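You operate a simulated robot arm through the tools that you are given. There is no shell and no other tool. Be economical: measure what you need, move in short steps, check, and stop when the job is done.

You are at the controls of a simulated two-armed robot. One attempt, no reset.

Task
Take the dish cloth from the oven worktop and lay it out flat on the hob worktop.

Only the result counts: the job must be done as asked and must still hold three seconds after the hand-in. Knocking over, shifting, dropping, spilling or breaking anything else fails it. Flat cloth is picked up by pressing the open fingertips on it (5 to 10 N) and closing them slowly along it; thin cloth reads only 2 to 8 mm in the jaws.

Robot
Two 7-joint arms with two-finger parallel grippers on one trunk, on a base that drives. Base frame: it is fixed to the floor where the robot stands at the start and does not move with it; the origin is under the middle of the robot, x ahead of it, y to its left, z up; the surface under the hand at the start is at about z = 0.91. Lengths are in m, angles in degrees, forces in N, time in s.
The left shoulder is at the start at [0.07, 0.187, 1.165], the right one opposite. With the tool pointing down near the work surface each hand reaches from about 0.34 to 0.8 m from the robot's upright axis, wherever it stands, measured 20 degrees to its own side. Places, roughly: hob worktop [0.6, -1, 0.9]. Payload 3.91 kg a hand.
The TCP of each hand is the grasp point between the finger pads, 0.03 m short of the fingertips. In the tool frame z runs along the fingers and y along their closing line. Largest opening 0.11 m; finger width 0.02, thickness 0.01; the body of the gripper, 0.048 by 0.112 m, starts 0.055 m behind the TCP.
Orientation is that of the tool frame in the base frame, as [roll, pitch, yaw] about the fixed x, y, z axes, in that order (R = Rz(yaw) Ry(pitch) Rx(roll)). With the fingers straight down and closing along the base's y, the tool's x points along the base's -x, its y along +y and its z along -z.

Tools
- The arms move only by the tool jog_arm. It takes "left_rows", "right_rows" or both (then of equal length, played together; a hand with none holds still); each is a list of rows, each an object of numbers (a shift or turn left out is 0, a gripper value left out holds the last): "tx", "ty", "tz": the shift along the base's x, y, z in m; "wx", "wy", "wz": the turn, a rotation vector about the base's x, y, z in rad. In form: [{"tx": .., "ty": .., "tz": .., "wx": .., "wy": .., "wz": ..}, ...]. A call has 1 to 20 rows; each row shifts and turns the commanded pose from where the row before left it. "left_fingers" and "right_fingers" are, for a hand that has rows, the gripper command, from -1 (shut) to 1 (fully open), values between in proportion, set as the call begins (left out, the last holds). Rows are played at 5 a second. More than 0.05 m and 8.6 degrees between two rows, or a gripper value outside its range, and nothing of the call is played. A pose out of reach is approached as far as the arm can. The call stops where the force on the tool passes 40 N (or 10 N more than at its start, if that is more) or the arm is blocked; 0.2 s more then pass. The fingers move at their own pace (about 0.072 m/s each) and stop on an object; they squeeze with about 27 N. The grip force told is the motor's: it shows also when the fingers shut on nothing. Time passes only in rows, and 0.2 s behind the last, so rows that do not move let the fingers close. The reply holds the time, the measured pose of the TCP, the force on the tool along the base axes, the opening and the grip force, in the units named above and with some noise, with the torque about the TCP (base axes, N m) and any sound that the robot's microphone picked up.
- Cameras (640 x 400 px; columns grow to the right, rows downward): "scene" is now at [0.1173, -0.0533, 1.3888]; the picture's right is [-0.62, -0.78, -0.00], its down [-0.49, 0.39, -0.78] and it looks along [0.61, -0.49, -0.62] (base axes); focal length 273 px, centre (320, 200). "left" rides on the left gripper at [0.072, -0.017, -0.103] in its tool frame; the picture's right is [0.23, 0.97, 0.00], its down [-0.76, 0.18, -0.62] and it looks along [-0.61, 0.14, 0.78] (tool axes); focal length 222 px, centre (320, 200). "right" rides on the right gripper at [0.072, 0.017, -0.103] in its tool frame; the picture's right is [-0.23, 0.97, 0.00], its down [-0.76, -0.18, -0.62] and it looks along [-0.61, -0.14, 0.78] (tool axes); focal length 222 px, centre (320, 200). There is no depth. A picture from a camera that has moved, and an enlarged one, comes with that camera's place and axes in the base frame and with its lens.
- grab_frame(camera): a new picture of that camera. No time passes.
- lift_body(by): slides the trunk up (or, below 0, down) by that many m; the arms and the scene camera ride with it, the base frame stays. It gives what a move gives, with no picture.
- drive_base(legs): drives the robot by 1 to 6 legs, each [ahead, turn to the left] in m and degrees, along the robot's own axes; the way and the turn of a leg run together, so that a leg with both is an arc; at most 1.5 m and 180 degrees a leg. The arms and the cameras ride along, it lands a little off, and it stops where it bumps. It gives what a move gives.
- head_to(pan, tilt): turns the head with the scene camera to pan (to the left, within 86 degrees either way) and tilt (down, from -29 to 69), counted from straight ahead of the robot. It gives what a move gives.
- close_up(camera, box): a new picture of the part [left, top, right, bottom] of that camera's present view, enlarged. No time passes.
- finish_job(): hands the job in; it is judged then, once.

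Go step by step. Nothing tells you exact positions but the pictures and the camera data: compare them with the known pose of the tool, close in by small moves and look again before you grip or let go. The budget is 120 turns and 100 pictures, counting those below and the enlarged ones. Unless the task says otherwise, let go and move clear before handing in, and close with one line.

The tools are called after ">>>" as name(argument=value, ...) on one line, values as JSON. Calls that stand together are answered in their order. jog_arm: Moves the arms, as the interface text tells. Its arguments: {"type":"object","properties":{"left_rows":{"type":"array","items":{"type":"object","properties":{"tx":{"type":"number"},"ty":{"type":"number"},"tz":{"type":"number"},"wx":{"type":"number"},"wy":{"type":"number"},"wz":{"type":"number"}}}},"left_fingers":{"type":"number"},"right_rows":{"type":"array","items":{"type":"object","properties":{"tx":{"type":"number"},"ty":{"type":"number"},"tz":{"type":"number"},"wx":{"type":"number"},"wy":{"type":"number"},"wz":{"type":"number"}}}},"right_fingers":{"type":"number"}},"required":[]} The other tools are called the same way: lift_body (by) slides the trunk up or down; drive_base (legs) drives the base; head_to (pan, tilt) turns the head that bears the scene camera; grab_frame (camera) takes a picture; close_up (camera, box) takes an enlarged picture of a part of a camera's view; finish_job () hands the job in.

At the start:

```text
time_s: 0.0
left_tcp_pos: [0.4522, -0.0664, 1.2121]
left_tcp_rot: [-180.0, 0.0, -179.8]
left_ft_force: [1.4, -0.4, -0.3]
left_moment: [0.0, -0.01, 0.01]
left_finger_gap: 0.1103
left_grip_force: 0.1
right_tcp_pos: [0.3842, -0.5123, 1.1958]
right_tcp_rot: [180.0, -0.1, -179.8]
right_ft_force: [0.6, -0.3, -0.4]
right_moment: [0.0, 0.01, 0.0]
right_finger_gap: 0.1101
right_grip_force: 0.1
trunk travel left (down, up): [-0.675, 0.265]
robot x, y, heading: [-0.001, -0.0001, 0.2]
head pan, tilt: [-38.5, 38.4]
```

scene: 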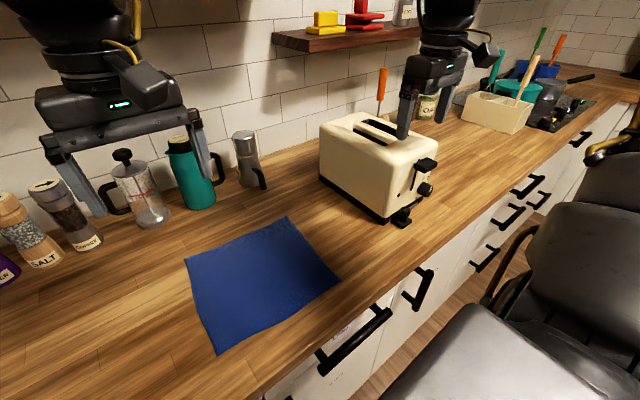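
right: 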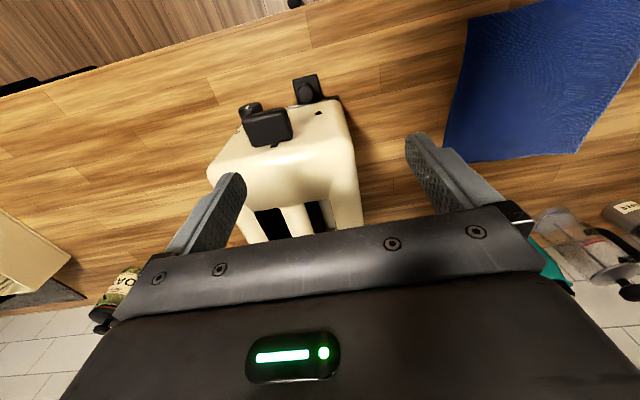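
left: 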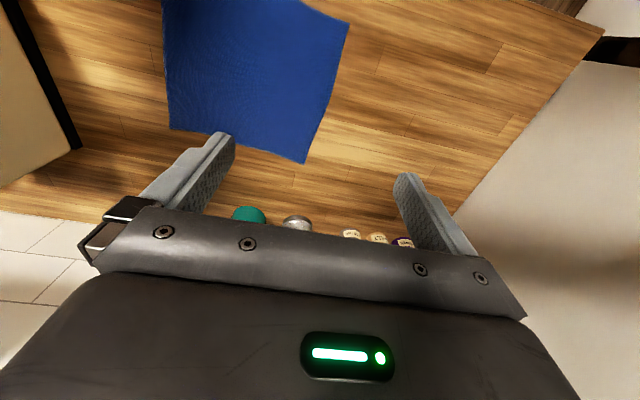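

The cloth lies flat at about x 0.36–0.61, y −0.31 to −0.05. I'll look toward the hob worktop next.

>>> head_to(pan=-65, tilt=35)

>>> grab_frame(camera="scene")

```text
time_s: 0.9
left_tcp_pos: [0.4529, -0.0653, 1.2128]
left_tcp_rot: [-180.0, -0.1, -179.8]
left_ft_force: [-0.5, 0.4, -0.7]
left_moment: [0.04, 0.01, 0.01]
left_finger_gap: 0.1098
left_grip_force: 0.1
right_tcp_pos: [0.3846, -0.5129, 1.1961]
right_tcp_rot: [-180.0, 0.0, -179.8]
right_ft_force: [0.5, 0.0, -0.6]
right_moment: [-0.04, 0.0, -0.02]
right_finger_gap: 0.1099
right_grip_force: 0.0
trunk travel left (down, up): [-0.675, 0.265]
robot x, y, heading: [-0.0015, 0.0021, 0.3]
head pan, tilt: [-65.0, 35.0]
```

```text
96 pictures are left
camera scene: at [0.0873, -0.0795, 1.394], right [-0.91, -0.42, 0.0], down [-0.24, 0.52, -0.82], along [0.35, -0.74, -0.57], focal length 273 px, centre (320, 200)
```

scene: 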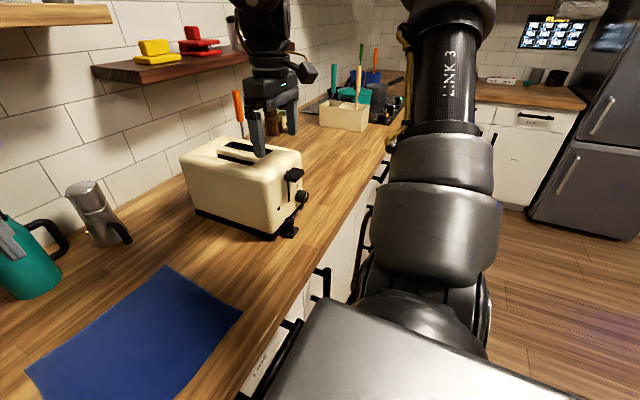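

The hob worktop is the stretch beyond the toaster, with free space around y −0.7 to −1.25. I'll bring both hands above the near corners of the cloth.

>>> jog_arm(left_rows=[{"tx": -0.032, "ty": -0.005}, {"tx": -0.033, "ty": -0.005}, {}, {}, {}, {}, {"tz": -0.04}, {"tz": -0.04}, {"tz": -0.04}, {"tz": -0.04}, {"tz": -0.033}, {}], right_rows=[{"ty": 0.045}, {"ty": 0.045}, {"ty": 0.045}, {"ty": 0.045}, {"ty": 0.045}, {"ty": 0.016}, {"tz": -0.04}, {"tz": -0.04}, {"tz": -0.04}, {"tz": -0.04}, {"tz": -0.016}, {}], left_fingers=-0.1, right_fingers=-0.1)

>>> head_to(pan=-20, tilt=55)

>>> grab_frame(camera="scene")

>>> grab_frame(camera="left")

>>> grab_frame(camera="right")

```text
time_s: 3.5
left_tcp_pos: [0.3906, -0.0743, 1.0186]
left_tcp_rot: [179.9, 0.0, -179.9]
left_ft_force: [0.1, -0.4, -0.4]
left_moment: [-0.04, 0.03, 0.0]
left_finger_gap: 0.0494
left_grip_force: 0.0
right_tcp_pos: [0.3993, -0.2987, 1.0534]
right_tcp_rot: [-179.9, -0.2, -179.0]
right_ft_force: [-0.5, 0.3, 0.0]
right_moment: [0.02, -0.03, 0.01]
right_finger_gap: 0.0495
right_grip_force: 0.1
right hand out of reach, approached as far as the arm can: row 8, 9, 10, 11
trunk travel left (down, up): [-0.675, 0.265]
robot x, y, heading: [-0.0014, -0.0029, -0.1]
head pan, tilt: [-65.0, 35.0]
```

```text
time_s: 4.6
left_tcp_pos: [0.391, -0.0727, 1.0195]
left_tcp_rot: [180.0, 0.0, -179.8]
left_ft_force: [0.1, 0.2, -0.9]
left_moment: [-0.01, 0.01, -0.01]
left_finger_gap: 0.0498
left_grip_force: 0.1
right_tcp_pos: [0.3984, -0.2976, 1.0539]
right_tcp_rot: [-179.9, -0.3, -179.0]
right_ft_force: [-0.1, 0.6, -0.2]
right_moment: [-0.01, 0.01, 0.0]
right_finger_gap: 0.0496
right_grip_force: 0.0
trunk travel left (down, up): [-0.675, 0.265]
robot x, y, heading: [0.0026, -0.0004, 0.0]
head pan, tilt: [-20.0, 55.0]
```

```text
95 pictures are left
camera scene: at [0.1178, -0.0245, 1.3658], right [-0.34, -0.94, 0.0], down [-0.77, 0.28, -0.57], along [0.54, -0.2, -0.82], focal length 273 px, centre (320, 200)
```

scene: 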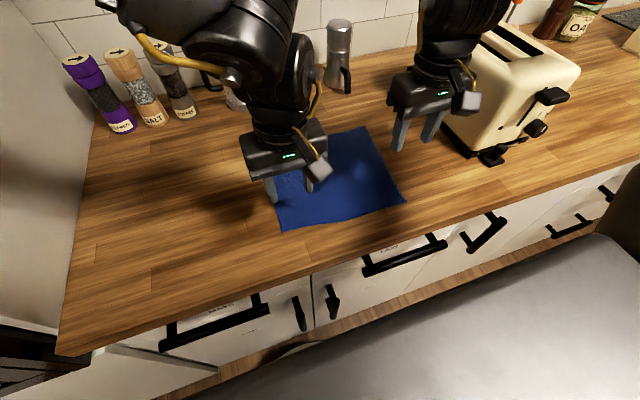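

```text
94 pictures are left
camera left: at [0.319, -0.0915, 1.1234], right [-0.23, 0.97, 0.0], down [0.76, 0.18, 0.62], along [0.61, 0.14, -0.78], focal length 222 px, centre (320, 200)
```

left: 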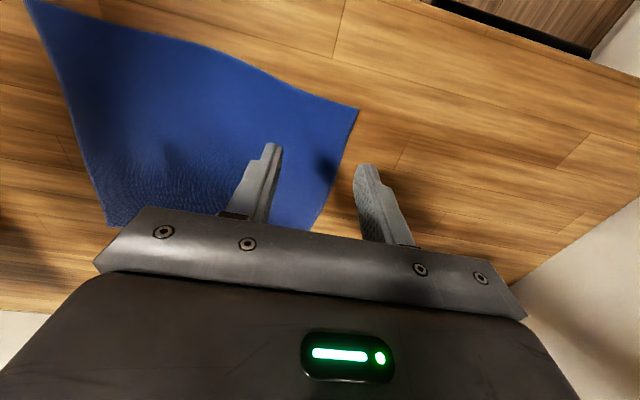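

```text
93 pictures are left
camera right: at [0.3261, -0.2819, 1.1574], right [0.21, 0.98, 0.0], down [0.77, -0.16, 0.62], along [0.61, -0.13, -0.78], focal length 222 px, centre (320, 200)
```

right: 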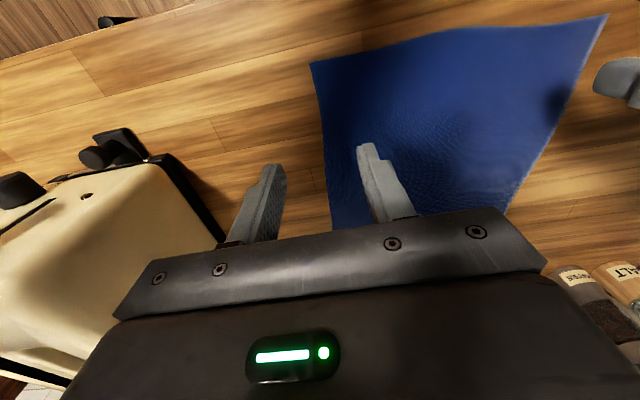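

The cloth corners are confirmed at (0.373,−0.043) and (0.355,−0.297). The right hand is too close to its shoulder, so I'll back the robot off by 0.15 m.

>>> drive_base(legs=[[-0.15, 0]])

```text
time_s: 6.0
left_tcp_pos: [0.2419, -0.0727, 1.0184]
left_tcp_rot: [-180.0, 0.0, -179.6]
left_ft_force: [0.9, -0.1, 1.2]
left_moment: [-0.01, 0.03, 0.05]
left_finger_gap: 0.0493
left_grip_force: 0.0
right_tcp_pos: [0.2491, -0.2966, 1.0535]
right_tcp_rot: [-179.9, -0.3, -178.9]
right_ft_force: [-1.0, -0.1, 1.1]
right_moment: [0.02, 0.01, -0.01]
right_finger_gap: 0.0495
right_grip_force: 0.0
trunk travel left (down, up): [-0.675, 0.265]
robot x, y, heading: [-0.1487, 0.0001, 0.3]
head pan, tilt: [-20.0, 55.0]
```

Now the hands go back over the corners, slightly above the cloth.

>>> jog_arm(left_rows=[{"tx": 0.048}, {"tx": 0.048}, {"tx": 0.047, "ty": -0.005}, {"tz": -0.03}, {"tz": -0.02}, {}], right_rows=[{"tx": 0.042, "ty": 0.01}, {"tx": 0.042, "ty": 0.01}, {"tx": 0.042, "ty": 0.01}, {"tz": -0.02}, {"tz": -0.02}, {}])

```text
time_s: 7.4
left_tcp_pos: [0.3866, -0.0789, 0.9698]
left_tcp_rot: [-179.9, 0.0, -179.6]
left_ft_force: [0.2, 0.1, 0.2]
left_moment: [0.01, 0.01, -0.04]
left_finger_gap: 0.0494
left_grip_force: 0.0
right_tcp_pos: [0.3757, -0.2666, 1.0116]
right_tcp_rot: [-179.9, -0.3, -178.9]
right_ft_force: [0.0, 0.0, -0.8]
right_moment: [0.01, 0.01, -0.03]
right_finger_gap: 0.0496
right_grip_force: 0.0
trunk travel left (down, up): [-0.675, 0.265]
robot x, y, heading: [-0.1464, -0.0009, -0.0]
head pan, tilt: [-20.0, 55.0]
```

Right hand first: lower it toward contact in small steps.

>>> jog_arm(right_rows=[{"tz": -0.03}, {"tz": -0.025}, {"tz": -0.006}, {"tz": -0.004}, {}])

>>> grab_frame(camera="right")

>>> grab_frame(camera="left")

```text
time_s: 8.6
left_tcp_pos: [0.386, -0.0796, 0.9694]
left_tcp_rot: [180.0, 0.1, -179.6]
left_ft_force: [0.2, 0.0, 0.0]
left_moment: [-0.02, 0.0, 0.0]
left_finger_gap: 0.0496
left_grip_force: 0.1
right_tcp_pos: [0.3748, -0.2675, 0.9459]
right_tcp_rot: [180.0, -0.1, -178.9]
right_ft_force: [0.2, 0.1, 0.2]
right_moment: [-0.04, -0.04, 0.02]
right_finger_gap: 0.0494
right_grip_force: 0.0
trunk travel left (down, up): [-0.675, 0.265]
robot x, y, heading: [-0.1519, 0.0022, -0.1]
head pan, tilt: [-20.0, 55.0]
```

```text
92 pictures are left
camera right: at [0.3015, -0.2528, 1.0503], right [0.21, 0.98, 0.0], down [0.77, -0.16, 0.62], along [0.61, -0.13, -0.78], focal length 222 px, centre (320, 200)
```

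right: 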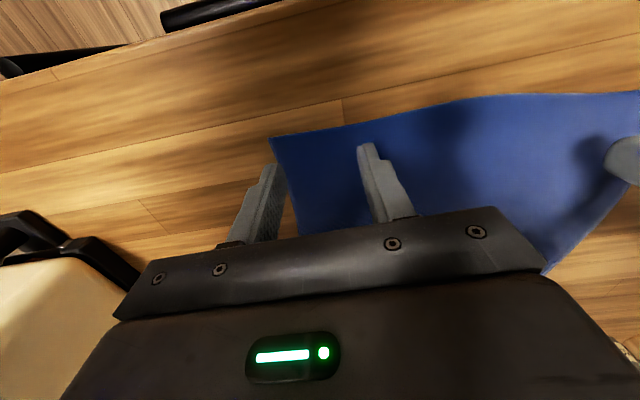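

```text
91 pictures are left
camera left: at [0.3137, -0.0966, 1.074], right [-0.23, 0.97, 0.0], down [0.76, 0.18, 0.62], along [0.61, 0.15, -0.78], focal length 222 px, centre (320, 200)
```

left: 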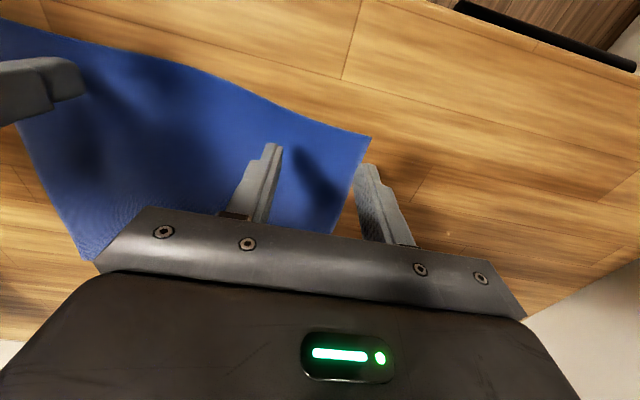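

The outer fingers sit right at the cloth's side edges. I'll narrow the gap a little, shift both hands inward and lower them to contact.

>>> jog_arm(left_rows=[{"ty": -0.009}, {"tz": -0.015}, {"tz": -0.007}, {}], right_rows=[{"ty": 0.011}, {}, {"tz": -0.004}, {}], left_fingers=-0.27, right_fingers=-0.27)

```text
time_s: 9.6
left_tcp_pos: [0.3862, -0.0848, 0.9478]
left_tcp_rot: [-180.0, 0.1, -179.6]
left_ft_force: [0.9, -0.1, 0.0]
left_moment: [0.0, -0.01, -0.01]
left_finger_gap: 0.0402
left_grip_force: 0.1
right_tcp_pos: [0.3697, -0.2635, 0.9463]
right_tcp_rot: [-180.0, -0.1, -178.9]
right_ft_force: [0.1, -0.7, 0.1]
right_moment: [-0.02, 0.03, -0.01]
right_finger_gap: 0.04
right_grip_force: 0.2
right hand out of reach, approached as far as the arm can: row 1
trunk travel left (down, up): [-0.675, 0.265]
robot x, y, heading: [-0.1514, 0.0013, 0.2]
head pan, tilt: [-20.0, 55.0]
```

The right arm reports a limit here. I'll look at the arms before deciding what to do about it.

>>> head_to(pan=-15, tilt=35)

>>> grab_frame(camera="scene")

```text
time_s: 10.4
left_tcp_pos: [0.3862, -0.086, 0.9482]
left_tcp_rot: [180.0, 0.0, -179.6]
left_ft_force: [-0.7, -0.2, -0.2]
left_moment: [-0.02, -0.01, 0.0]
left_finger_gap: 0.0403
left_grip_force: 0.0
right_tcp_pos: [0.3684, -0.2648, 0.9464]
right_tcp_rot: [-179.9, -0.1, -178.9]
right_ft_force: [-1.2, -0.1, 0.0]
right_moment: [0.02, 0.01, -0.02]
right_finger_gap: 0.04
right_grip_force: 0.0
trunk travel left (down, up): [-0.675, 0.265]
robot x, y, heading: [-0.1521, 0.0045, 0.2]
head pan, tilt: [-15.0, 35.0]
```

```text
90 pictures are left
camera scene: at [-0.0149, -0.0223, 1.3939], right [-0.26, -0.97, 0.0], down [-0.56, 0.15, -0.82], along [0.79, -0.21, -0.57], focal length 273 px, centre (320, 200)
```

scene: 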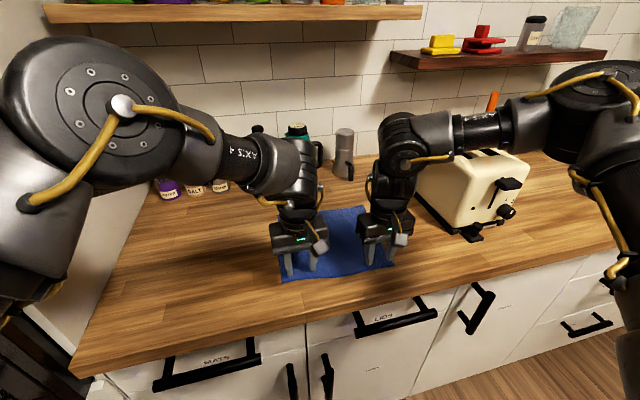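

The elbows are wide and the right wrist looks near a joint limit. I'll yaw the right tool a bit to free it and shift it inward.

>>> jog_arm(right_rows=[{"tz": 0.01}, {"wz": 0.13}, {"wz": 0.13}, {"ty": 0.005}, {"ty": 0.004}, {}])

```text
time_s: 11.8
left_tcp_pos: [0.3869, -0.0862, 0.9483]
left_tcp_rot: [-180.0, 0.1, -179.6]
left_ft_force: [-0.4, -0.1, 0.8]
left_moment: [0.01, -0.03, -0.02]
left_finger_gap: 0.0403
left_grip_force: 0.0
right_tcp_pos: [0.3667, -0.2582, 0.9583]
right_tcp_rot: [-180.0, -0.2, -163.9]
right_ft_force: [0.5, -0.1, 0.0]
right_moment: [0.02, 0.01, 0.02]
right_finger_gap: 0.0402
right_grip_force: 0.1
right hand out of reach, approached as far as the arm can: row 5
trunk travel left (down, up): [-0.675, 0.265]
robot x, y, heading: [-0.1509, -0.0023, 0.1]
head pan, tilt: [-15.0, 35.0]
```

>>> jog_arm(right_rows=[{"tx": 0.007}, {"tx": 0.007}, {"ty": 0.003}, {}])

>>> grab_frame(camera="right")

```text
time_s: 12.8
left_tcp_pos: [0.3861, -0.0872, 0.947]
left_tcp_rot: [-180.0, 0.0, -179.7]
left_ft_force: [-0.4, 0.6, -0.6]
left_moment: [0.0, 0.0, 0.01]
left_finger_gap: 0.0404
left_grip_force: 0.0
right_tcp_pos: [0.3753, -0.2636, 0.9617]
right_tcp_rot: [-180.0, -0.2, -164.0]
right_ft_force: [-0.4, 0.2, 0.8]
right_moment: [0.01, 0.01, 0.02]
right_finger_gap: 0.0403
right_grip_force: 0.1
right hand out of reach, approached as far as the arm can: row 1, 2
trunk travel left (down, up): [-0.675, 0.265]
robot x, y, heading: [-0.152, -0.0029, 0.0]
head pan, tilt: [-15.0, 35.0]
```

```text
89 pictures are left
camera right: at [0.3005, -0.2671, 1.0653], right [-0.05, 1.0, 0.0], down [0.78, 0.04, 0.62], along [0.62, 0.03, -0.78], focal length 222 px, centre (320, 200)
```

right: 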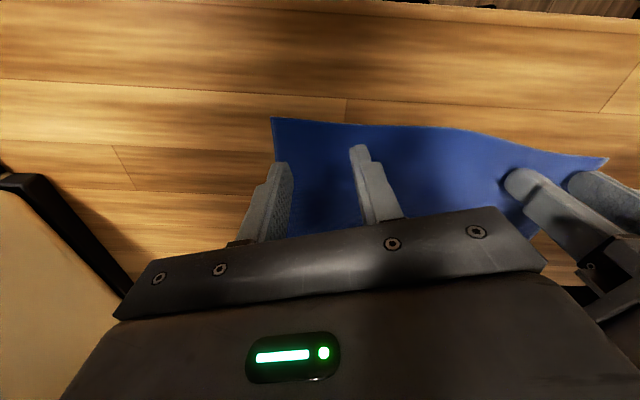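

Good enough: with a narrower gap the right fingers will both be on the cloth. I'll lower the right hand to contact.

>>> jog_arm(right_rows=[{"tz": -0.012}, {"tz": -0.004}, {"tz": -0.003}, {}], right_fingers=-0.45)

```text
time_s: 13.8
left_tcp_pos: [0.3856, -0.085, 0.9483]
left_tcp_rot: [-179.9, 0.0, -179.6]
left_ft_force: [0.0, -0.2, 1.0]
left_moment: [-0.01, -0.01, 0.01]
left_finger_gap: 0.0403
left_grip_force: 0.0
right_tcp_pos: [0.3719, -0.2688, 0.9441]
right_tcp_rot: [-179.9, -0.2, -164.1]
right_ft_force: [-0.1, 1.0, -0.1]
right_moment: [0.02, 0.0, -0.01]
right_finger_gap: 0.0303
right_grip_force: 0.1
right hand out of reach, approached as far as the arm can: row 1
trunk travel left (down, up): [-0.675, 0.265]
robot x, y, heading: [-0.1506, 0.0001, -0.1]
head pan, tilt: [-15.0, 35.0]
```

The limit gets tighter as the hand goes lower relative to the shoulder, so I'll raise the hands, lower the trunk a bit and retry.

>>> jog_arm(left_rows=[{"tz": 0.04}, {"tz": 0.04}, {"tz": 0.04}, {}], right_rows=[{"tz": 0.04}, {"tz": 0.04}, {"tz": 0.04}, {}])

>>> lift_body(by=-0.1)

>>> jog_arm(right_rows=[{"ty": 0.01}, {"tx": 0.005}, {}])

```text
time_s: 14.8
left_tcp_pos: [0.3906, -0.0739, 1.053]
left_tcp_rot: [-179.2, -2.3, -178.1]
left_ft_force: [0.2, 0.1, -0.9]
left_moment: [-0.03, 0.04, 0.02]
left_finger_gap: 0.04
left_grip_force: 0.2
right_tcp_pos: [0.3733, -0.2664, 1.0624]
right_tcp_rot: [179.9, -0.1, -164.0]
right_ft_force: [-0.5, 0.6, 0.2]
right_moment: [0.0, -0.02, -0.01]
right_finger_gap: 0.0304
right_grip_force: 0.2
trunk travel left (down, up): [-0.675, 0.265]
robot x, y, heading: [-0.1536, 0.0013, -0.1]
head pan, tilt: [-15.0, 35.0]
```

```text
time_s: 16.2
left_tcp_pos: [0.3904, -0.073, 0.9628]
left_tcp_rot: [-178.8, -1.3, -177.9]
left_ft_force: [1.0, 0.3, 0.4]
left_moment: [-0.02, 0.0, -0.01]
left_finger_gap: 0.0402
left_grip_force: 0.0
right_tcp_pos: [0.3713, -0.2654, 0.9631]
right_tcp_rot: [180.0, -0.1, -164.0]
right_ft_force: [0.4, 0.0, 0.1]
right_moment: [0.04, 0.01, -0.01]
right_finger_gap: 0.0303
right_grip_force: 0.2
trunk travel left (down, up): [-0.575, 0.365]
robot x, y, heading: [-0.1503, -0.0022, 0.2]
head pan, tilt: [-15.0, 35.0]
```

```text
time_s: 17.0
left_tcp_pos: [0.3908, -0.0751, 0.9658]
left_tcp_rot: [-178.6, -1.1, -178.0]
left_ft_force: [-0.7, 0.0, 1.0]
left_moment: [0.0, -0.07, 0.04]
left_finger_gap: 0.0402
left_grip_force: 0.0
right_tcp_pos: [0.3715, -0.2627, 0.9594]
right_tcp_rot: [179.8, 0.0, -163.9]
right_ft_force: [-0.8, 0.1, 0.6]
right_moment: [0.01, 0.02, -0.02]
right_finger_gap: 0.0305
right_grip_force: 0.0
right hand out of reach, approached as far as the arm can: row 1, 2
trunk travel left (down, up): [-0.575, 0.365]
robot x, y, heading: [-0.1509, -0.0023, 0.2]
head pan, tilt: [-15.0, 35.0]
```

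The hands may be limiting each other. To test that, I'll move the left hand up and away and then retry the right hand inward.

>>> jog_arm(left_rows=[{"tz": 0.04}, {"ty": 0.04}, {"ty": 0.04}, {}])

>>> jog_arm(right_rows=[{"ty": 0.01}, {"tx": 0.005}, {}])

```text
time_s: 18.0
left_tcp_pos: [0.3856, -0.0035, 1.008]
left_tcp_rot: [179.8, 0.0, -179.8]
left_ft_force: [0.6, 0.2, 0.2]
left_moment: [0.04, 0.0, 0.0]
left_finger_gap: 0.0403
left_grip_force: 0.0
right_tcp_pos: [0.3707, -0.2626, 0.9585]
right_tcp_rot: [179.8, 0.1, -164.0]
right_ft_force: [1.2, 0.2, -0.7]
right_moment: [0.02, 0.01, -0.03]
right_finger_gap: 0.0302
right_grip_force: 0.0
trunk travel left (down, up): [-0.575, 0.365]
robot x, y, heading: [-0.1502, -0.0011, -0.1]
head pan, tilt: [-15.0, 35.0]
```

```text
time_s: 18.8
left_tcp_pos: [0.3861, -0.0023, 1.0083]
left_tcp_rot: [179.9, 0.1, -179.6]
left_ft_force: [-0.6, -0.6, -0.3]
left_moment: [0.0, 0.05, 0.01]
left_finger_gap: 0.0402
left_grip_force: 0.0
right_tcp_pos: [0.3697, -0.2595, 0.9564]
right_tcp_rot: [179.7, 0.1, -163.9]
right_ft_force: [-0.9, 0.2, 1.2]
right_moment: [0.02, 0.02, -0.02]
right_finger_gap: 0.03
right_grip_force: 0.1
right hand out of reach, approached as far as the arm can: row 1, 2
trunk travel left (down, up): [-0.575, 0.365]
robot x, y, heading: [-0.1464, -0.0021, -0.1]
head pan, tilt: [-15.0, 35.0]
```

The limit is in the right arm itself, but the present spot is good enough. I'll lower the right hand here.

>>> jog_arm(right_rows=[{"tz": -0.008}, {"tz": -0.004}, {"tz": -0.003}, {}])

>>> grab_frame(camera="right")

```text
time_s: 19.8
left_tcp_pos: [0.3847, -0.0028, 1.0077]
left_tcp_rot: [-180.0, 0.0, -179.6]
left_ft_force: [1.6, 0.4, 0.0]
left_moment: [0.01, -0.03, 0.02]
left_finger_gap: 0.0405
left_grip_force: 0.0
right_tcp_pos: [0.3698, -0.2616, 0.9419]
right_tcp_rot: [180.0, -0.1, -164.0]
right_ft_force: [0.6, -1.6, 5.5]
right_moment: [-0.02, -0.01, 0.0]
right_finger_gap: 0.03
right_grip_force: 0.2
trunk travel left (down, up): [-0.575, 0.365]
robot x, y, heading: [-0.15, 0.0017, 0.3]
head pan, tilt: [-15.0, 35.0]
```

```text
88 pictures are left
camera right: at [0.2943, -0.2645, 1.0452], right [-0.05, 1.0, 0.0], down [0.78, 0.04, 0.62], along [0.62, 0.03, -0.78], focal length 222 px, centre (320, 200)
```

right: 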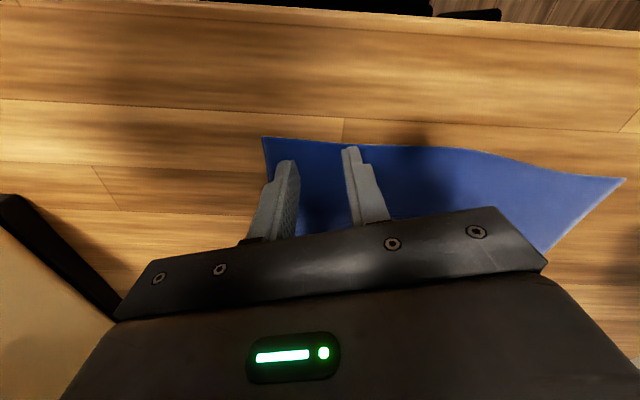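

Contact is at z≈0.942. The inner fingertip is right at the near edge, so I'll shift slightly inward in x before closing.

>>> jog_arm(right_rows=[{"tz": 0.006}, {"tx": 0.008, "ty": -0.002}, {}])

>>> jog_arm(right_rows=[{"tz": -0.004}, {"tz": -0.003}, {}])

>>> grab_frame(camera="right")

```text
time_s: 20.6
left_tcp_pos: [0.3854, -0.0036, 1.0084]
left_tcp_rot: [179.9, 0.0, -179.6]
left_ft_force: [0.3, 0.5, -0.1]
left_moment: [0.01, -0.01, 0.0]
left_finger_gap: 0.0402
left_grip_force: 0.0
right_tcp_pos: [0.3759, -0.2618, 0.9477]
right_tcp_rot: [179.8, -0.1, -164.0]
right_ft_force: [-0.8, 0.5, 1.3]
right_moment: [0.01, 0.02, 0.05]
right_finger_gap: 0.0304
right_grip_force: 0.0
trunk travel left (down, up): [-0.575, 0.365]
robot x, y, heading: [-0.1501, 0.006, 0.1]
head pan, tilt: [-15.0, 35.0]
```

```text
time_s: 21.4
left_tcp_pos: [0.3835, -0.0033, 1.0089]
left_tcp_rot: [179.9, 0.1, -179.7]
left_ft_force: [0.2, 0.1, -0.3]
left_moment: [0.03, 0.02, -0.03]
left_finger_gap: 0.0402
left_grip_force: 0.1
right_tcp_pos: [0.3765, -0.2629, 0.942]
right_tcp_rot: [179.9, 0.1, -164.0]
right_ft_force: [0.7, -0.9, 7.3]
right_moment: [-0.09, -0.04, -0.01]
right_finger_gap: 0.0302
right_grip_force: 0.3
trunk travel left (down, up): [-0.575, 0.365]
robot x, y, heading: [-0.1471, 0.0015, 0.2]
head pan, tilt: [-15.0, 35.0]
```

```text
87 pictures are left
camera right: at [0.3021, -0.2663, 1.0451], right [-0.05, 1.0, 0.0], down [0.78, 0.04, 0.62], along [0.62, 0.03, -0.78], focal length 222 px, centre (320, 200)
```

right: 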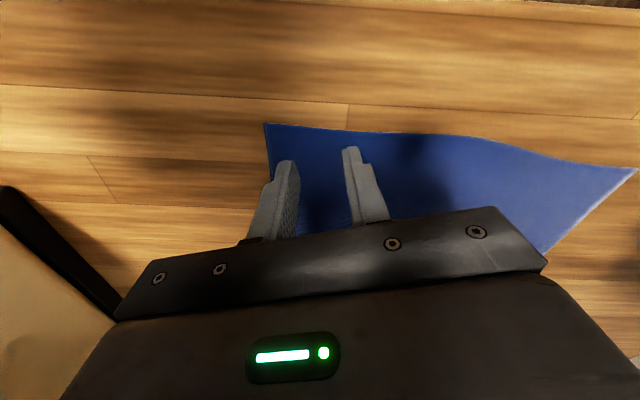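

Pressing with 7 N and both tips are on the cloth. I'll close slowly.

>>> jog_arm(right_rows=[{}, {}], right_fingers=-0.6)

>>> jog_arm(right_rows=[{}, {}], right_fingers=-0.75)

>>> jog_arm(right_rows=[{}, {}], right_fingers=-0.88)

>>> jog_arm(right_rows=[{}, {}, {}], right_fingers=-1)

>>> grab_frame(camera="right")

```text
time_s: 22.0
left_tcp_pos: [0.3847, -0.003, 1.0083]
left_tcp_rot: [179.9, 0.1, -179.6]
left_ft_force: [-1.3, 0.2, 0.0]
left_moment: [-0.01, -0.04, -0.01]
left_finger_gap: 0.0407
left_grip_force: 0.0
right_tcp_pos: [0.3764, -0.2614, 0.9422]
right_tcp_rot: [179.9, 0.0, -164.0]
right_ft_force: [-0.6, -0.4, 8.8]
right_moment: [0.0, -0.04, -0.02]
right_finger_gap: 0.021
right_grip_force: 0.2
trunk travel left (down, up): [-0.575, 0.365]
robot x, y, heading: [-0.1481, 0.0055, -0.1]
head pan, tilt: [-15.0, 35.0]
```

```text
time_s: 22.6
left_tcp_pos: [0.3837, -0.0016, 1.0089]
left_tcp_rot: [180.0, 0.0, -179.6]
left_ft_force: [0.5, -0.5, -0.1]
left_moment: [-0.03, -0.03, 0.04]
left_finger_gap: 0.0402
left_grip_force: 0.1
right_tcp_pos: [0.3756, -0.2633, 0.9422]
right_tcp_rot: [-180.0, 0.0, -163.9]
right_ft_force: [0.0, 1.1, 10.4]
right_moment: [0.0, 0.0, 0.01]
right_finger_gap: 0.0125
right_grip_force: 0.1
trunk travel left (down, up): [-0.575, 0.365]
robot x, y, heading: [-0.1515, 0.0025, 0.1]
head pan, tilt: [-15.0, 35.0]
```

```text
time_s: 23.2
left_tcp_pos: [0.3829, -0.0025, 1.0089]
left_tcp_rot: [180.0, 0.0, -179.5]
left_ft_force: [-0.5, -0.3, 1.0]
left_moment: [0.0, -0.02, 0.02]
left_finger_gap: 0.04
left_grip_force: 0.1
right_tcp_pos: [0.3769, -0.2618, 0.9421]
right_tcp_rot: [-179.9, 0.0, -164.0]
right_ft_force: [0.1, -0.5, 8.9]
right_moment: [0.0, 0.02, 0.01]
right_finger_gap: 0.0048
right_grip_force: 0.2
trunk travel left (down, up): [-0.575, 0.365]
robot x, y, heading: [-0.149, -0.0018, 0.2]
head pan, tilt: [-15.0, 35.0]
```

```text
time_s: 24.0
left_tcp_pos: [0.3842, -0.0025, 1.0085]
left_tcp_rot: [-180.0, 0.1, -179.6]
left_ft_force: [0.0, -0.2, 0.3]
left_moment: [0.04, -0.01, 0.0]
left_finger_gap: 0.0401
left_grip_force: 0.0
right_tcp_pos: [0.3762, -0.2629, 0.9417]
right_tcp_rot: [180.0, 0.0, -164.0]
right_ft_force: [0.9, -3.1, 10.3]
right_moment: [-0.06, -0.01, 0.01]
right_finger_gap: 0.0
right_grip_force: 27.3
trunk travel left (down, up): [-0.575, 0.365]
robot x, y, heading: [-0.1511, 0.0002, 0.2]
head pan, tilt: [-15.0, 35.0]
```

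```text
86 pictures are left
camera right: at [0.3017, -0.2663, 1.045], right [-0.05, 1.0, 0.0], down [0.78, 0.04, 0.62], along [0.62, 0.03, -0.78], focal length 222 px, centre (320, 200)
```

right: 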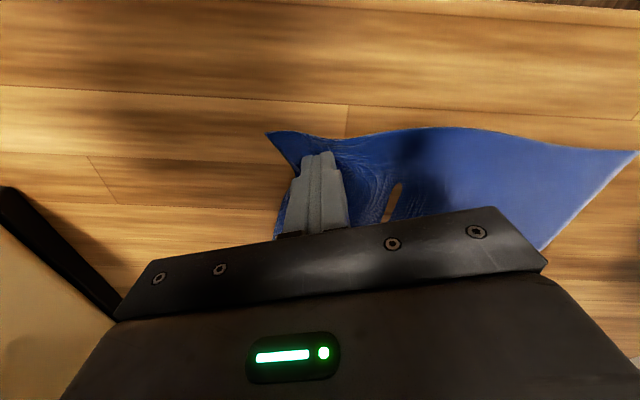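

The gap reads 0, so it probably missed. I'll lift slightly to check.

>>> jog_arm(right_rows=[{"tz": 0.01}, {"tz": 0.015}, {}])

>>> grab_frame(camera="right")

```text
time_s: 24.8
left_tcp_pos: [0.3851, -0.0032, 1.0082]
left_tcp_rot: [-179.9, -0.2, -179.5]
left_ft_force: [0.5, 0.4, -0.5]
left_moment: [-0.01, -0.01, -0.01]
left_finger_gap: 0.0401
left_grip_force: 0.1
right_tcp_pos: [0.3742, -0.2672, 0.9653]
right_tcp_rot: [179.9, 0.1, -163.8]
right_ft_force: [0.0, 1.2, -0.5]
right_moment: [-0.02, 0.03, 0.0]
right_finger_gap: 0.0
right_grip_force: 27.3
right hand out of reach, approached as far as the arm can: row 2
trunk travel left (down, up): [-0.575, 0.365]
robot x, y, heading: [-0.1487, -0.0032, 0.2]
head pan, tilt: [-15.0, 35.0]
```

```text
85 pictures are left
camera right: at [0.2992, -0.271, 1.0679], right [-0.05, 1.0, 0.0], down [0.78, 0.04, 0.62], along [0.62, 0.03, -0.78], focal length 222 px, centre (320, 200)
```

right: 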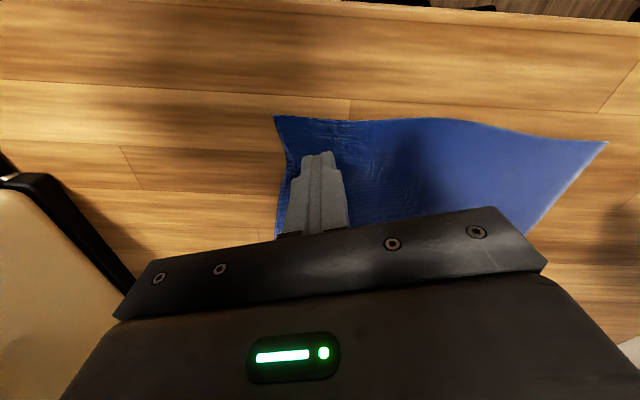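

It missed. The right arm works better further to its own side, so I'll turn the base 10° to the left and re-approach with more room.

>>> drive_base(legs=[[0, 10]])

>>> jog_arm(right_rows=[{"tz": 0.01, "ty": -0.03, "wz": -0.1}, {"ty": -0.03, "wz": -0.1}, {"ty": -0.02, "wz": -0.1}, {"wz": -0.1}, {}], right_fingers=0.1)

```text
time_s: 25.9
left_tcp_pos: [0.3774, 0.0902, 1.0086]
left_tcp_rot: [-180.0, 0.0, -169.6]
left_ft_force: [-0.2, 0.0, 0.4]
left_moment: [-0.06, 0.0, -0.03]
left_finger_gap: 0.0403
left_grip_force: 0.0
right_tcp_pos: [0.4121, -0.1715, 0.9637]
right_tcp_rot: [179.9, 0.1, -153.9]
right_ft_force: [-0.4, 0.8, 0.0]
right_moment: [-0.03, 0.02, 0.01]
right_finger_gap: 0.0003
right_grip_force: 27.3
trunk travel left (down, up): [-0.575, 0.365]
robot x, y, heading: [-0.151, -0.0041, 10.2]
head pan, tilt: [-15.0, 35.0]
```

```text
time_s: 27.1
left_tcp_pos: [0.3775, 0.0903, 1.0081]
left_tcp_rot: [-179.9, 0.0, -169.7]
left_ft_force: [-0.9, 0.0, 0.1]
left_moment: [0.0, 0.02, -0.01]
left_finger_gap: 0.0403
left_grip_force: 0.1
right_tcp_pos: [0.4119, -0.2538, 0.9738]
right_tcp_rot: [179.8, 0.0, -176.9]
right_ft_force: [0.2, 0.3, -0.3]
right_moment: [0.02, 0.01, 0.0]
right_finger_gap: 0.0606
right_grip_force: 0.0
trunk travel left (down, up): [-0.575, 0.365]
robot x, y, heading: [-0.1538, -0.0022, 10.3]
head pan, tilt: [-15.0, 35.0]
```

>>> jog_arm(right_rows=[{"tx": -0.03, "ty": 0.003}, {"tz": -0.015}, {"tz": -0.01}, {"tz": -0.005}, {}], right_fingers=0.0)

>>> grab_frame(camera="right")

```text
time_s: 28.2
left_tcp_pos: [0.3774, 0.0903, 1.0083]
left_tcp_rot: [-180.0, -0.1, -169.7]
left_ft_force: [0.8, 0.1, -0.6]
left_moment: [-0.02, 0.03, -0.02]
left_finger_gap: 0.0403
left_grip_force: 0.0
right_tcp_pos: [0.3822, -0.2478, 0.9448]
right_tcp_rot: [179.9, 0.0, -176.8]
right_ft_force: [0.0, 0.3, 0.1]
right_moment: [-0.03, -0.02, 0.0]
right_finger_gap: 0.0548
right_grip_force: 0.1
trunk travel left (down, up): [-0.575, 0.365]
robot x, y, heading: [-0.1471, 0.0058, 10.2]
head pan, tilt: [-15.0, 35.0]
```

```text
84 pictures are left
camera right: at [0.308, -0.2355, 1.0482], right [0.17, 0.98, 0.0], down [0.77, -0.14, 0.62], along [0.61, -0.11, -0.78], focal length 222 px, centre (320, 200)
```

right: 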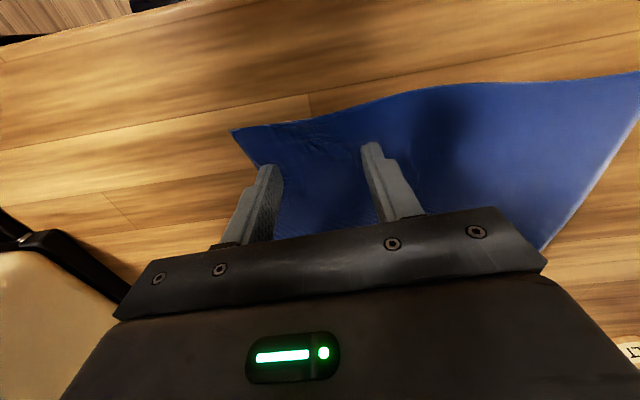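

The side edge curves inward here. I'll shift in a few mm, press to about 8–10 N and close in finer steps.

>>> jog_arm(right_rows=[{"ty": 0.009}, {"tz": -0.004}, {}], right_fingers=-0.1)

```text
time_s: 29.1
left_tcp_pos: [0.3761, 0.0917, 1.0091]
left_tcp_rot: [-180.0, 0.0, -169.6]
left_ft_force: [0.2, 0.1, -0.1]
left_moment: [0.02, 0.0, -0.01]
left_finger_gap: 0.0402
left_grip_force: 0.1
right_tcp_pos: [0.3809, -0.2372, 0.9413]
right_tcp_rot: [179.9, 0.2, -176.9]
right_ft_force: [2.2, -1.5, 10.9]
right_moment: [-0.31, -0.03, 0.07]
right_finger_gap: 0.0496
right_grip_force: 0.6
trunk travel left (down, up): [-0.575, 0.365]
robot x, y, heading: [-0.1492, 0.0004, 10.4]
head pan, tilt: [-15.0, 35.0]
```

>>> jog_arm(right_rows=[{"tz": 0.0005}, {}], right_fingers=-0.25)

>>> jog_arm(right_rows=[{}, {}], right_fingers=-0.4)

>>> grab_frame(camera="right")

>>> jog_arm(right_rows=[{}, {}], right_fingers=-0.55)

>>> jog_arm(right_rows=[{}, {}], right_fingers=-0.7)

>>> grab_frame(camera="right")

```text
time_s: 29.6
left_tcp_pos: [0.3758, 0.0918, 1.0095]
left_tcp_rot: [-180.0, 0.1, -169.6]
left_ft_force: [0.4, 1.2, -0.4]
left_moment: [0.04, -0.01, 0.01]
left_finger_gap: 0.0402
left_grip_force: 0.0
right_tcp_pos: [0.3807, -0.2375, 0.9423]
right_tcp_rot: [179.9, 0.2, -176.8]
right_ft_force: [-1.2, 2.7, 9.3]
right_moment: [-0.12, 0.01, 0.01]
right_finger_gap: 0.0403
right_grip_force: 0.0
trunk travel left (down, up): [-0.575, 0.365]
robot x, y, heading: [-0.1501, 0.0, 10.2]
head pan, tilt: [-15.0, 35.0]
```

```text
time_s: 30.2
left_tcp_pos: [0.376, 0.0909, 1.0091]
left_tcp_rot: [-179.9, 0.1, -169.6]
left_ft_force: [0.3, 0.7, 0.4]
left_moment: [0.04, -0.03, -0.03]
left_finger_gap: 0.04
left_grip_force: 0.1
right_tcp_pos: [0.3818, -0.2378, 0.9408]
right_tcp_rot: [179.9, 0.0, -176.9]
right_ft_force: [-0.2, 1.7, 10.1]
right_moment: [-0.14, 0.02, 0.02]
right_finger_gap: 0.032
right_grip_force: 0.0
trunk travel left (down, up): [-0.575, 0.365]
robot x, y, heading: [-0.1482, 0.0037, 10.3]
head pan, tilt: [-15.0, 35.0]
```

```text
83 pictures are left
camera right: at [0.3071, -0.2255, 1.0449], right [0.17, 0.98, 0.0], down [0.77, -0.14, 0.62], along [0.61, -0.11, -0.78], focal length 222 px, centre (320, 200)
```

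right: 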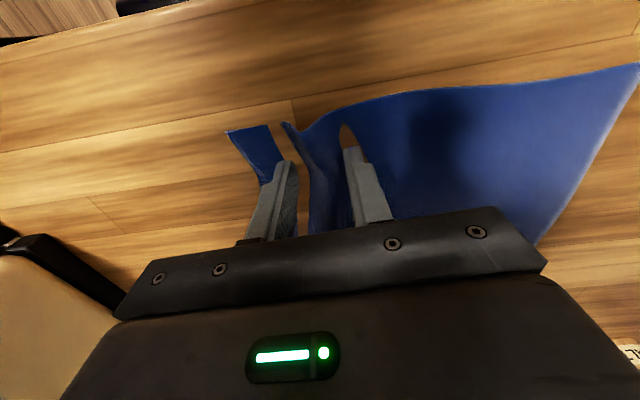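

```text
time_s: 30.9
left_tcp_pos: [0.3764, 0.0897, 1.0089]
left_tcp_rot: [179.9, -0.1, -169.5]
left_ft_force: [-0.1, -0.9, -0.2]
left_moment: [0.0, 0.0, 0.0]
left_finger_gap: 0.0403
left_grip_force: 0.1
right_tcp_pos: [0.3815, -0.2386, 0.9411]
right_tcp_rot: [180.0, 0.1, -176.7]
right_ft_force: [-0.3, 1.2, 10.4]
right_moment: [-0.08, 0.03, -0.02]
right_finger_gap: 0.0241
right_grip_force: 0.2
trunk travel left (down, up): [-0.575, 0.365]
robot x, y, heading: [-0.1475, -0.0013, 10.3]
head pan, tilt: [-15.0, 35.0]
```

```text
time_s: 31.4
left_tcp_pos: [0.3763, 0.0916, 1.0095]
left_tcp_rot: [-180.0, 0.0, -169.5]
left_ft_force: [-0.6, 0.7, 0.4]
left_moment: [0.02, -0.01, -0.04]
left_finger_gap: 0.0402
left_grip_force: 0.0
right_tcp_pos: [0.3815, -0.2386, 0.941]
right_tcp_rot: [179.9, 0.1, -176.7]
right_ft_force: [-1.3, 2.0, 8.9]
right_moment: [-0.07, -0.01, 0.0]
right_finger_gap: 0.0154
right_grip_force: 0.1
trunk travel left (down, up): [-0.575, 0.365]
robot x, y, heading: [-0.1456, 0.0029, 10.3]
head pan, tilt: [-15.0, 35.0]
```

```text
82 pictures are left
camera right: at [0.3072, -0.2255, 1.0449], right [0.17, 0.98, 0.0], down [0.77, -0.14, 0.62], along [0.61, -0.11, -0.78], focal length 222 px, centre (320, 200)
```

right: 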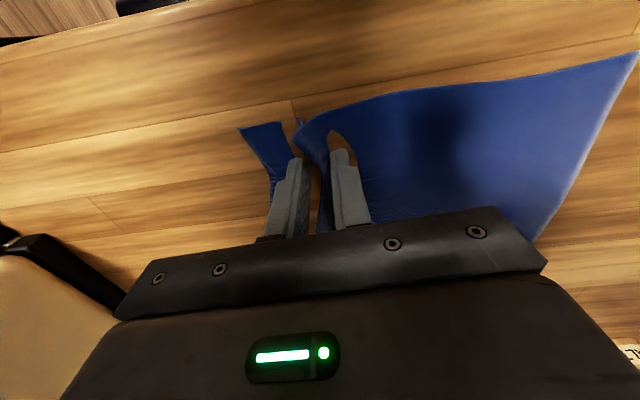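

A fold is rising between the fingers. Continuing to close.

>>> jog_arm(right_rows=[{}, {}], right_fingers=-0.82)

>>> jog_arm(right_rows=[{}, {}], right_fingers=-0.92)

>>> jog_arm(right_rows=[{}, {}, {}], right_fingers=-1)

>>> grab_frame(camera="right")

```text
time_s: 32.0
left_tcp_pos: [0.3766, 0.091, 1.0099]
left_tcp_rot: [180.0, 0.0, -169.5]
left_ft_force: [0.2, -0.1, -0.4]
left_moment: [0.01, 0.01, 0.01]
left_finger_gap: 0.0403
left_grip_force: 0.0
right_tcp_pos: [0.3806, -0.2385, 0.9414]
right_tcp_rot: [179.8, 0.1, -176.8]
right_ft_force: [1.4, -0.8, 10.7]
right_moment: [-0.16, 0.04, 0.0]
right_finger_gap: 0.0102
right_grip_force: 1.0
trunk travel left (down, up): [-0.575, 0.365]
robot x, y, heading: [-0.1506, -0.0025, 10.3]
head pan, tilt: [-15.0, 35.0]
```

```text
time_s: 32.6
left_tcp_pos: [0.3765, 0.0913, 1.0088]
left_tcp_rot: [179.9, 0.0, -169.5]
left_ft_force: [-1.1, 0.4, -0.4]
left_moment: [-0.02, 0.01, -0.03]
left_finger_gap: 0.0399
left_grip_force: 0.1
right_tcp_pos: [0.381, -0.2383, 0.9415]
right_tcp_rot: [179.9, 0.1, -176.8]
right_ft_force: [-0.6, 0.1, 9.4]
right_moment: [-0.05, 0.06, -0.01]
right_finger_gap: 0.0044
right_grip_force: 0.1
trunk travel left (down, up): [-0.575, 0.365]
robot x, y, heading: [-0.1528, -0.0032, 10.2]
head pan, tilt: [-15.0, 35.0]
```

```text
time_s: 33.5
left_tcp_pos: [0.3754, 0.0906, 1.0071]
left_tcp_rot: [-179.9, 0.0, -169.7]
left_ft_force: [0.2, -0.1, 0.3]
left_moment: [0.01, 0.0, 0.01]
left_finger_gap: 0.0403
left_grip_force: 0.1
right_tcp_pos: [0.3808, -0.238, 0.9419]
right_tcp_rot: [180.0, 0.2, -176.9]
right_ft_force: [-0.7, 0.4, 8.1]
right_moment: [-0.01, 0.01, 0.01]
right_finger_gap: 0.0022
right_grip_force: 27.1
trunk travel left (down, up): [-0.575, 0.365]
robot x, y, heading: [-0.1493, 0.0, 10.2]
head pan, tilt: [-15.0, 35.0]
```

```text
81 pictures are left
camera right: at [0.3073, -0.2255, 1.0449], right [0.17, 0.98, 0.0], down [0.77, -0.14, 0.62], along [0.61, -0.11, -0.78], focal length 222 px, centre (320, 200)
```

right: 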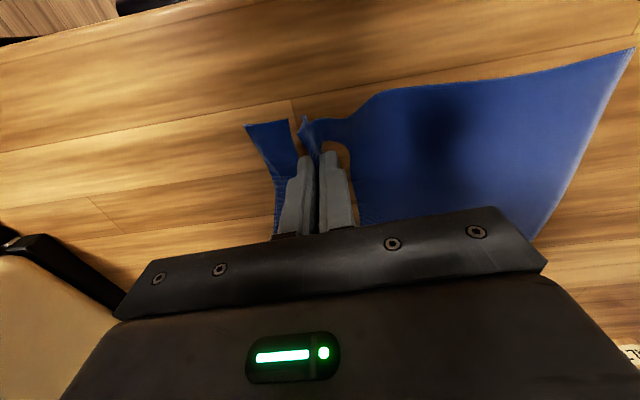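

The right hand holds the cloth (2.2 mm). Next I'll bring the left hand above its corner and look.

>>> jog_arm(left_rows=[{"ty": -0.045, "wz": -0.06}, {"ty": -0.045, "wz": -0.06}, {"ty": -0.045, "wz": -0.05}, {"ty": -0.03}, {"tz": -0.02}, {}], left_fingers=-0.1)

>>> grab_frame(camera="left")

```text
time_s: 35.0
left_tcp_pos: [0.365, -0.0179, 0.9973]
left_tcp_rot: [-176.7, -0.8, -176.3]
left_ft_force: [0.2, -0.9, 0.4]
left_moment: [0.02, -0.07, -0.01]
left_finger_gap: 0.0496
left_grip_force: 0.1
left hand out of reach, approached as far as the arm can: row 3, 4
right_tcp_pos: [0.3814, -0.2382, 0.9414]
right_tcp_rot: [180.0, 0.1, -176.9]
right_ft_force: [-2.0, -0.7, 6.2]
right_moment: [-0.09, 0.07, -0.02]
right_finger_gap: 0.0024
right_grip_force: 27.3
trunk travel left (down, up): [-0.575, 0.365]
robot x, y, heading: [-0.1478, -0.002, 10.3]
head pan, tilt: [-15.0, 35.0]
stopped in row 6 (left hand): the arm was blocked; the commanded pose is now the measured one
```

```text
80 pictures are left
camera left: at [0.2951, -0.0337, 1.1027], right [-0.29, 0.96, -0.05], down [0.75, 0.26, 0.6], along [0.59, 0.14, -0.8], focal length 222 px, centre (320, 200)
```

left: 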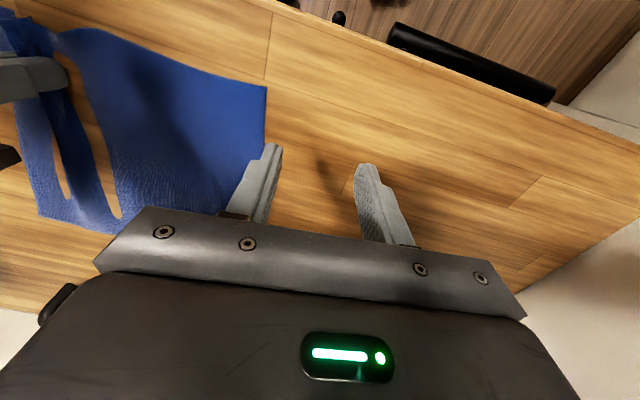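

The hands can't get close enough from here because the left arm hits its crossing limit. I'll release, back off another 10 cm with the heading back to ~3°, and redo it with the arms more extended and the pinches nearer the corners.

>>> jog_arm(right_rows=[{}, {"tz": 0.02}, {"tz": 0.04}, {}], left_rows=[{"ty": 0.03}, {"ty": 0.03, "tz": 0.02}, {"tz": 0.03}, {}], right_fingers=0)

>>> drive_base(legs=[[0, -7], [-0.1, 0]])

>>> head_to(pan=-22, tilt=45)

>>> grab_frame(camera="scene")

```text
time_s: 36.0
left_tcp_pos: [0.366, 0.0387, 1.0452]
left_tcp_rot: [-177.1, -0.8, -176.6]
left_ft_force: [-0.8, -0.1, -0.5]
left_moment: [0.0, 0.02, -0.01]
left_finger_gap: 0.0494
left_grip_force: 0.1
right_tcp_pos: [0.3844, -0.2398, 1.0011]
right_tcp_rot: [179.9, -0.2, -176.9]
right_ft_force: [1.4, 0.5, 0.1]
right_moment: [0.02, -0.01, -0.01]
right_finger_gap: 0.0552
right_grip_force: 0.0
trunk travel left (down, up): [-0.575, 0.365]
robot x, y, heading: [-0.151, -0.0043, 10.1]
head pan, tilt: [-15.0, 35.0]
```

```text
time_s: 37.8
left_tcp_pos: [0.2671, -0.0295, 1.045]
left_tcp_rot: [-177.1, -0.7, 176.5]
left_ft_force: [-0.4, 0.7, 0.6]
left_moment: [-0.02, -0.04, 0.02]
left_finger_gap: 0.0494
left_grip_force: 0.0
right_tcp_pos: [0.25, -0.3077, 1.0016]
right_tcp_rot: [179.9, 0.2, 176.2]
right_ft_force: [-0.1, -0.8, 0.0]
right_moment: [-0.01, 0.02, -0.01]
right_finger_gap: 0.0549
right_grip_force: 0.1
trunk travel left (down, up): [-0.575, 0.365]
robot x, y, heading: [-0.2499, -0.0094, 3.3]
head pan, tilt: [-15.0, 35.0]
```

```text
time_s: 38.5
left_tcp_pos: [0.2667, -0.0285, 1.0451]
left_tcp_rot: [-177.1, -0.7, 176.5]
left_ft_force: [0.4, 0.1, 0.4]
left_moment: [0.02, -0.02, -0.02]
left_finger_gap: 0.0494
left_grip_force: 0.2
right_tcp_pos: [0.2495, -0.3075, 1.0008]
right_tcp_rot: [179.8, 0.2, 176.2]
right_ft_force: [0.0, 0.1, 0.6]
right_moment: [-0.04, 0.01, 0.0]
right_finger_gap: 0.0549
right_grip_force: 0.1
trunk travel left (down, up): [-0.575, 0.365]
robot x, y, heading: [-0.2478, -0.0036, 3.3]
head pan, tilt: [-22.0, 45.0]
```

```text
79 pictures are left
camera scene: at [-0.1221, -0.0286, 1.2793], right [-0.32, -0.95, 0.0], down [-0.67, 0.23, -0.71], along [0.67, -0.23, -0.71], focal length 273 px, centre (320, 200)
```

scene: 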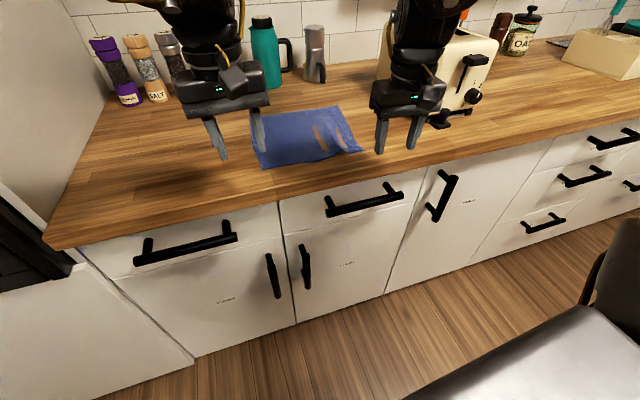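

The cloth lies flat again, with near corners at about (0.358,−0.061) and (0.351,−0.294). I'll re-approach with the right hand.

>>> jog_arm(right_rows=[{"tx": 0.045, "ty": 0.015}, {"tx": 0.045, "ty": 0.015}, {"tx": 0.037, "ty": 0.016}, {"tz": -0.02}, {"tz": -0.02}, {"tz": -0.012}, {}], left_rows=[{"ty": 0.01, "wx": -0.05}, {}, {}, {}, {}, {}, {}], right_fingers=-0.2)

>>> grab_frame(camera="right")

```text
time_s: 39.9
left_tcp_pos: [0.2622, -0.0185, 1.0474]
left_tcp_rot: [-174.2, -0.4, 176.5]
left_ft_force: [-0.7, -0.9, -0.1]
left_moment: [0.03, 0.0, 0.0]
left_finger_gap: 0.0494
left_grip_force: 0.0
right_tcp_pos: [0.3268, -0.2918, 0.9406]
right_tcp_rot: [179.7, 1.1, 176.0]
right_ft_force: [-16.3, 1.9, 22.1]
right_moment: [-0.49, 0.72, -0.47]
right_finger_gap: 0.0431
right_grip_force: 0.0
right hand out of reach, approached as far as the arm can: row 2, 3
trunk travel left (down, up): [-0.575, 0.365]
robot x, y, heading: [-0.2494, -0.0059, 2.9]
head pan, tilt: [-22.0, 45.0]
stopped in row 7 (right hand): the force on the tool passed its limit at 50 N (the readings are from after the stop); the commanded pose is now the measured one
```

```text
78 pictures are left
camera right: at [0.2534, -0.2701, 1.0423], right [0.29, 0.96, 0.01], down [0.73, -0.23, 0.64], along [0.61, -0.18, -0.77], focal length 222 px, centre (320, 200)
```

right: 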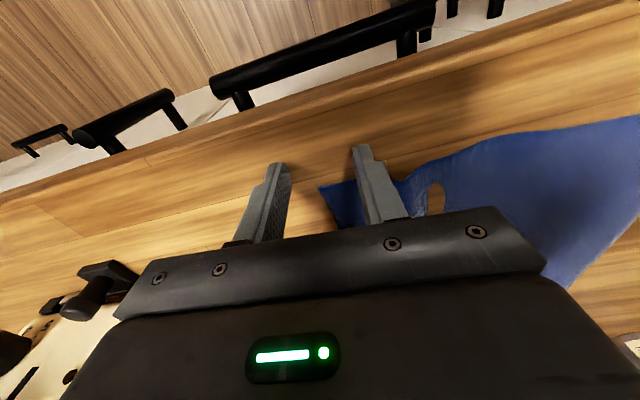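

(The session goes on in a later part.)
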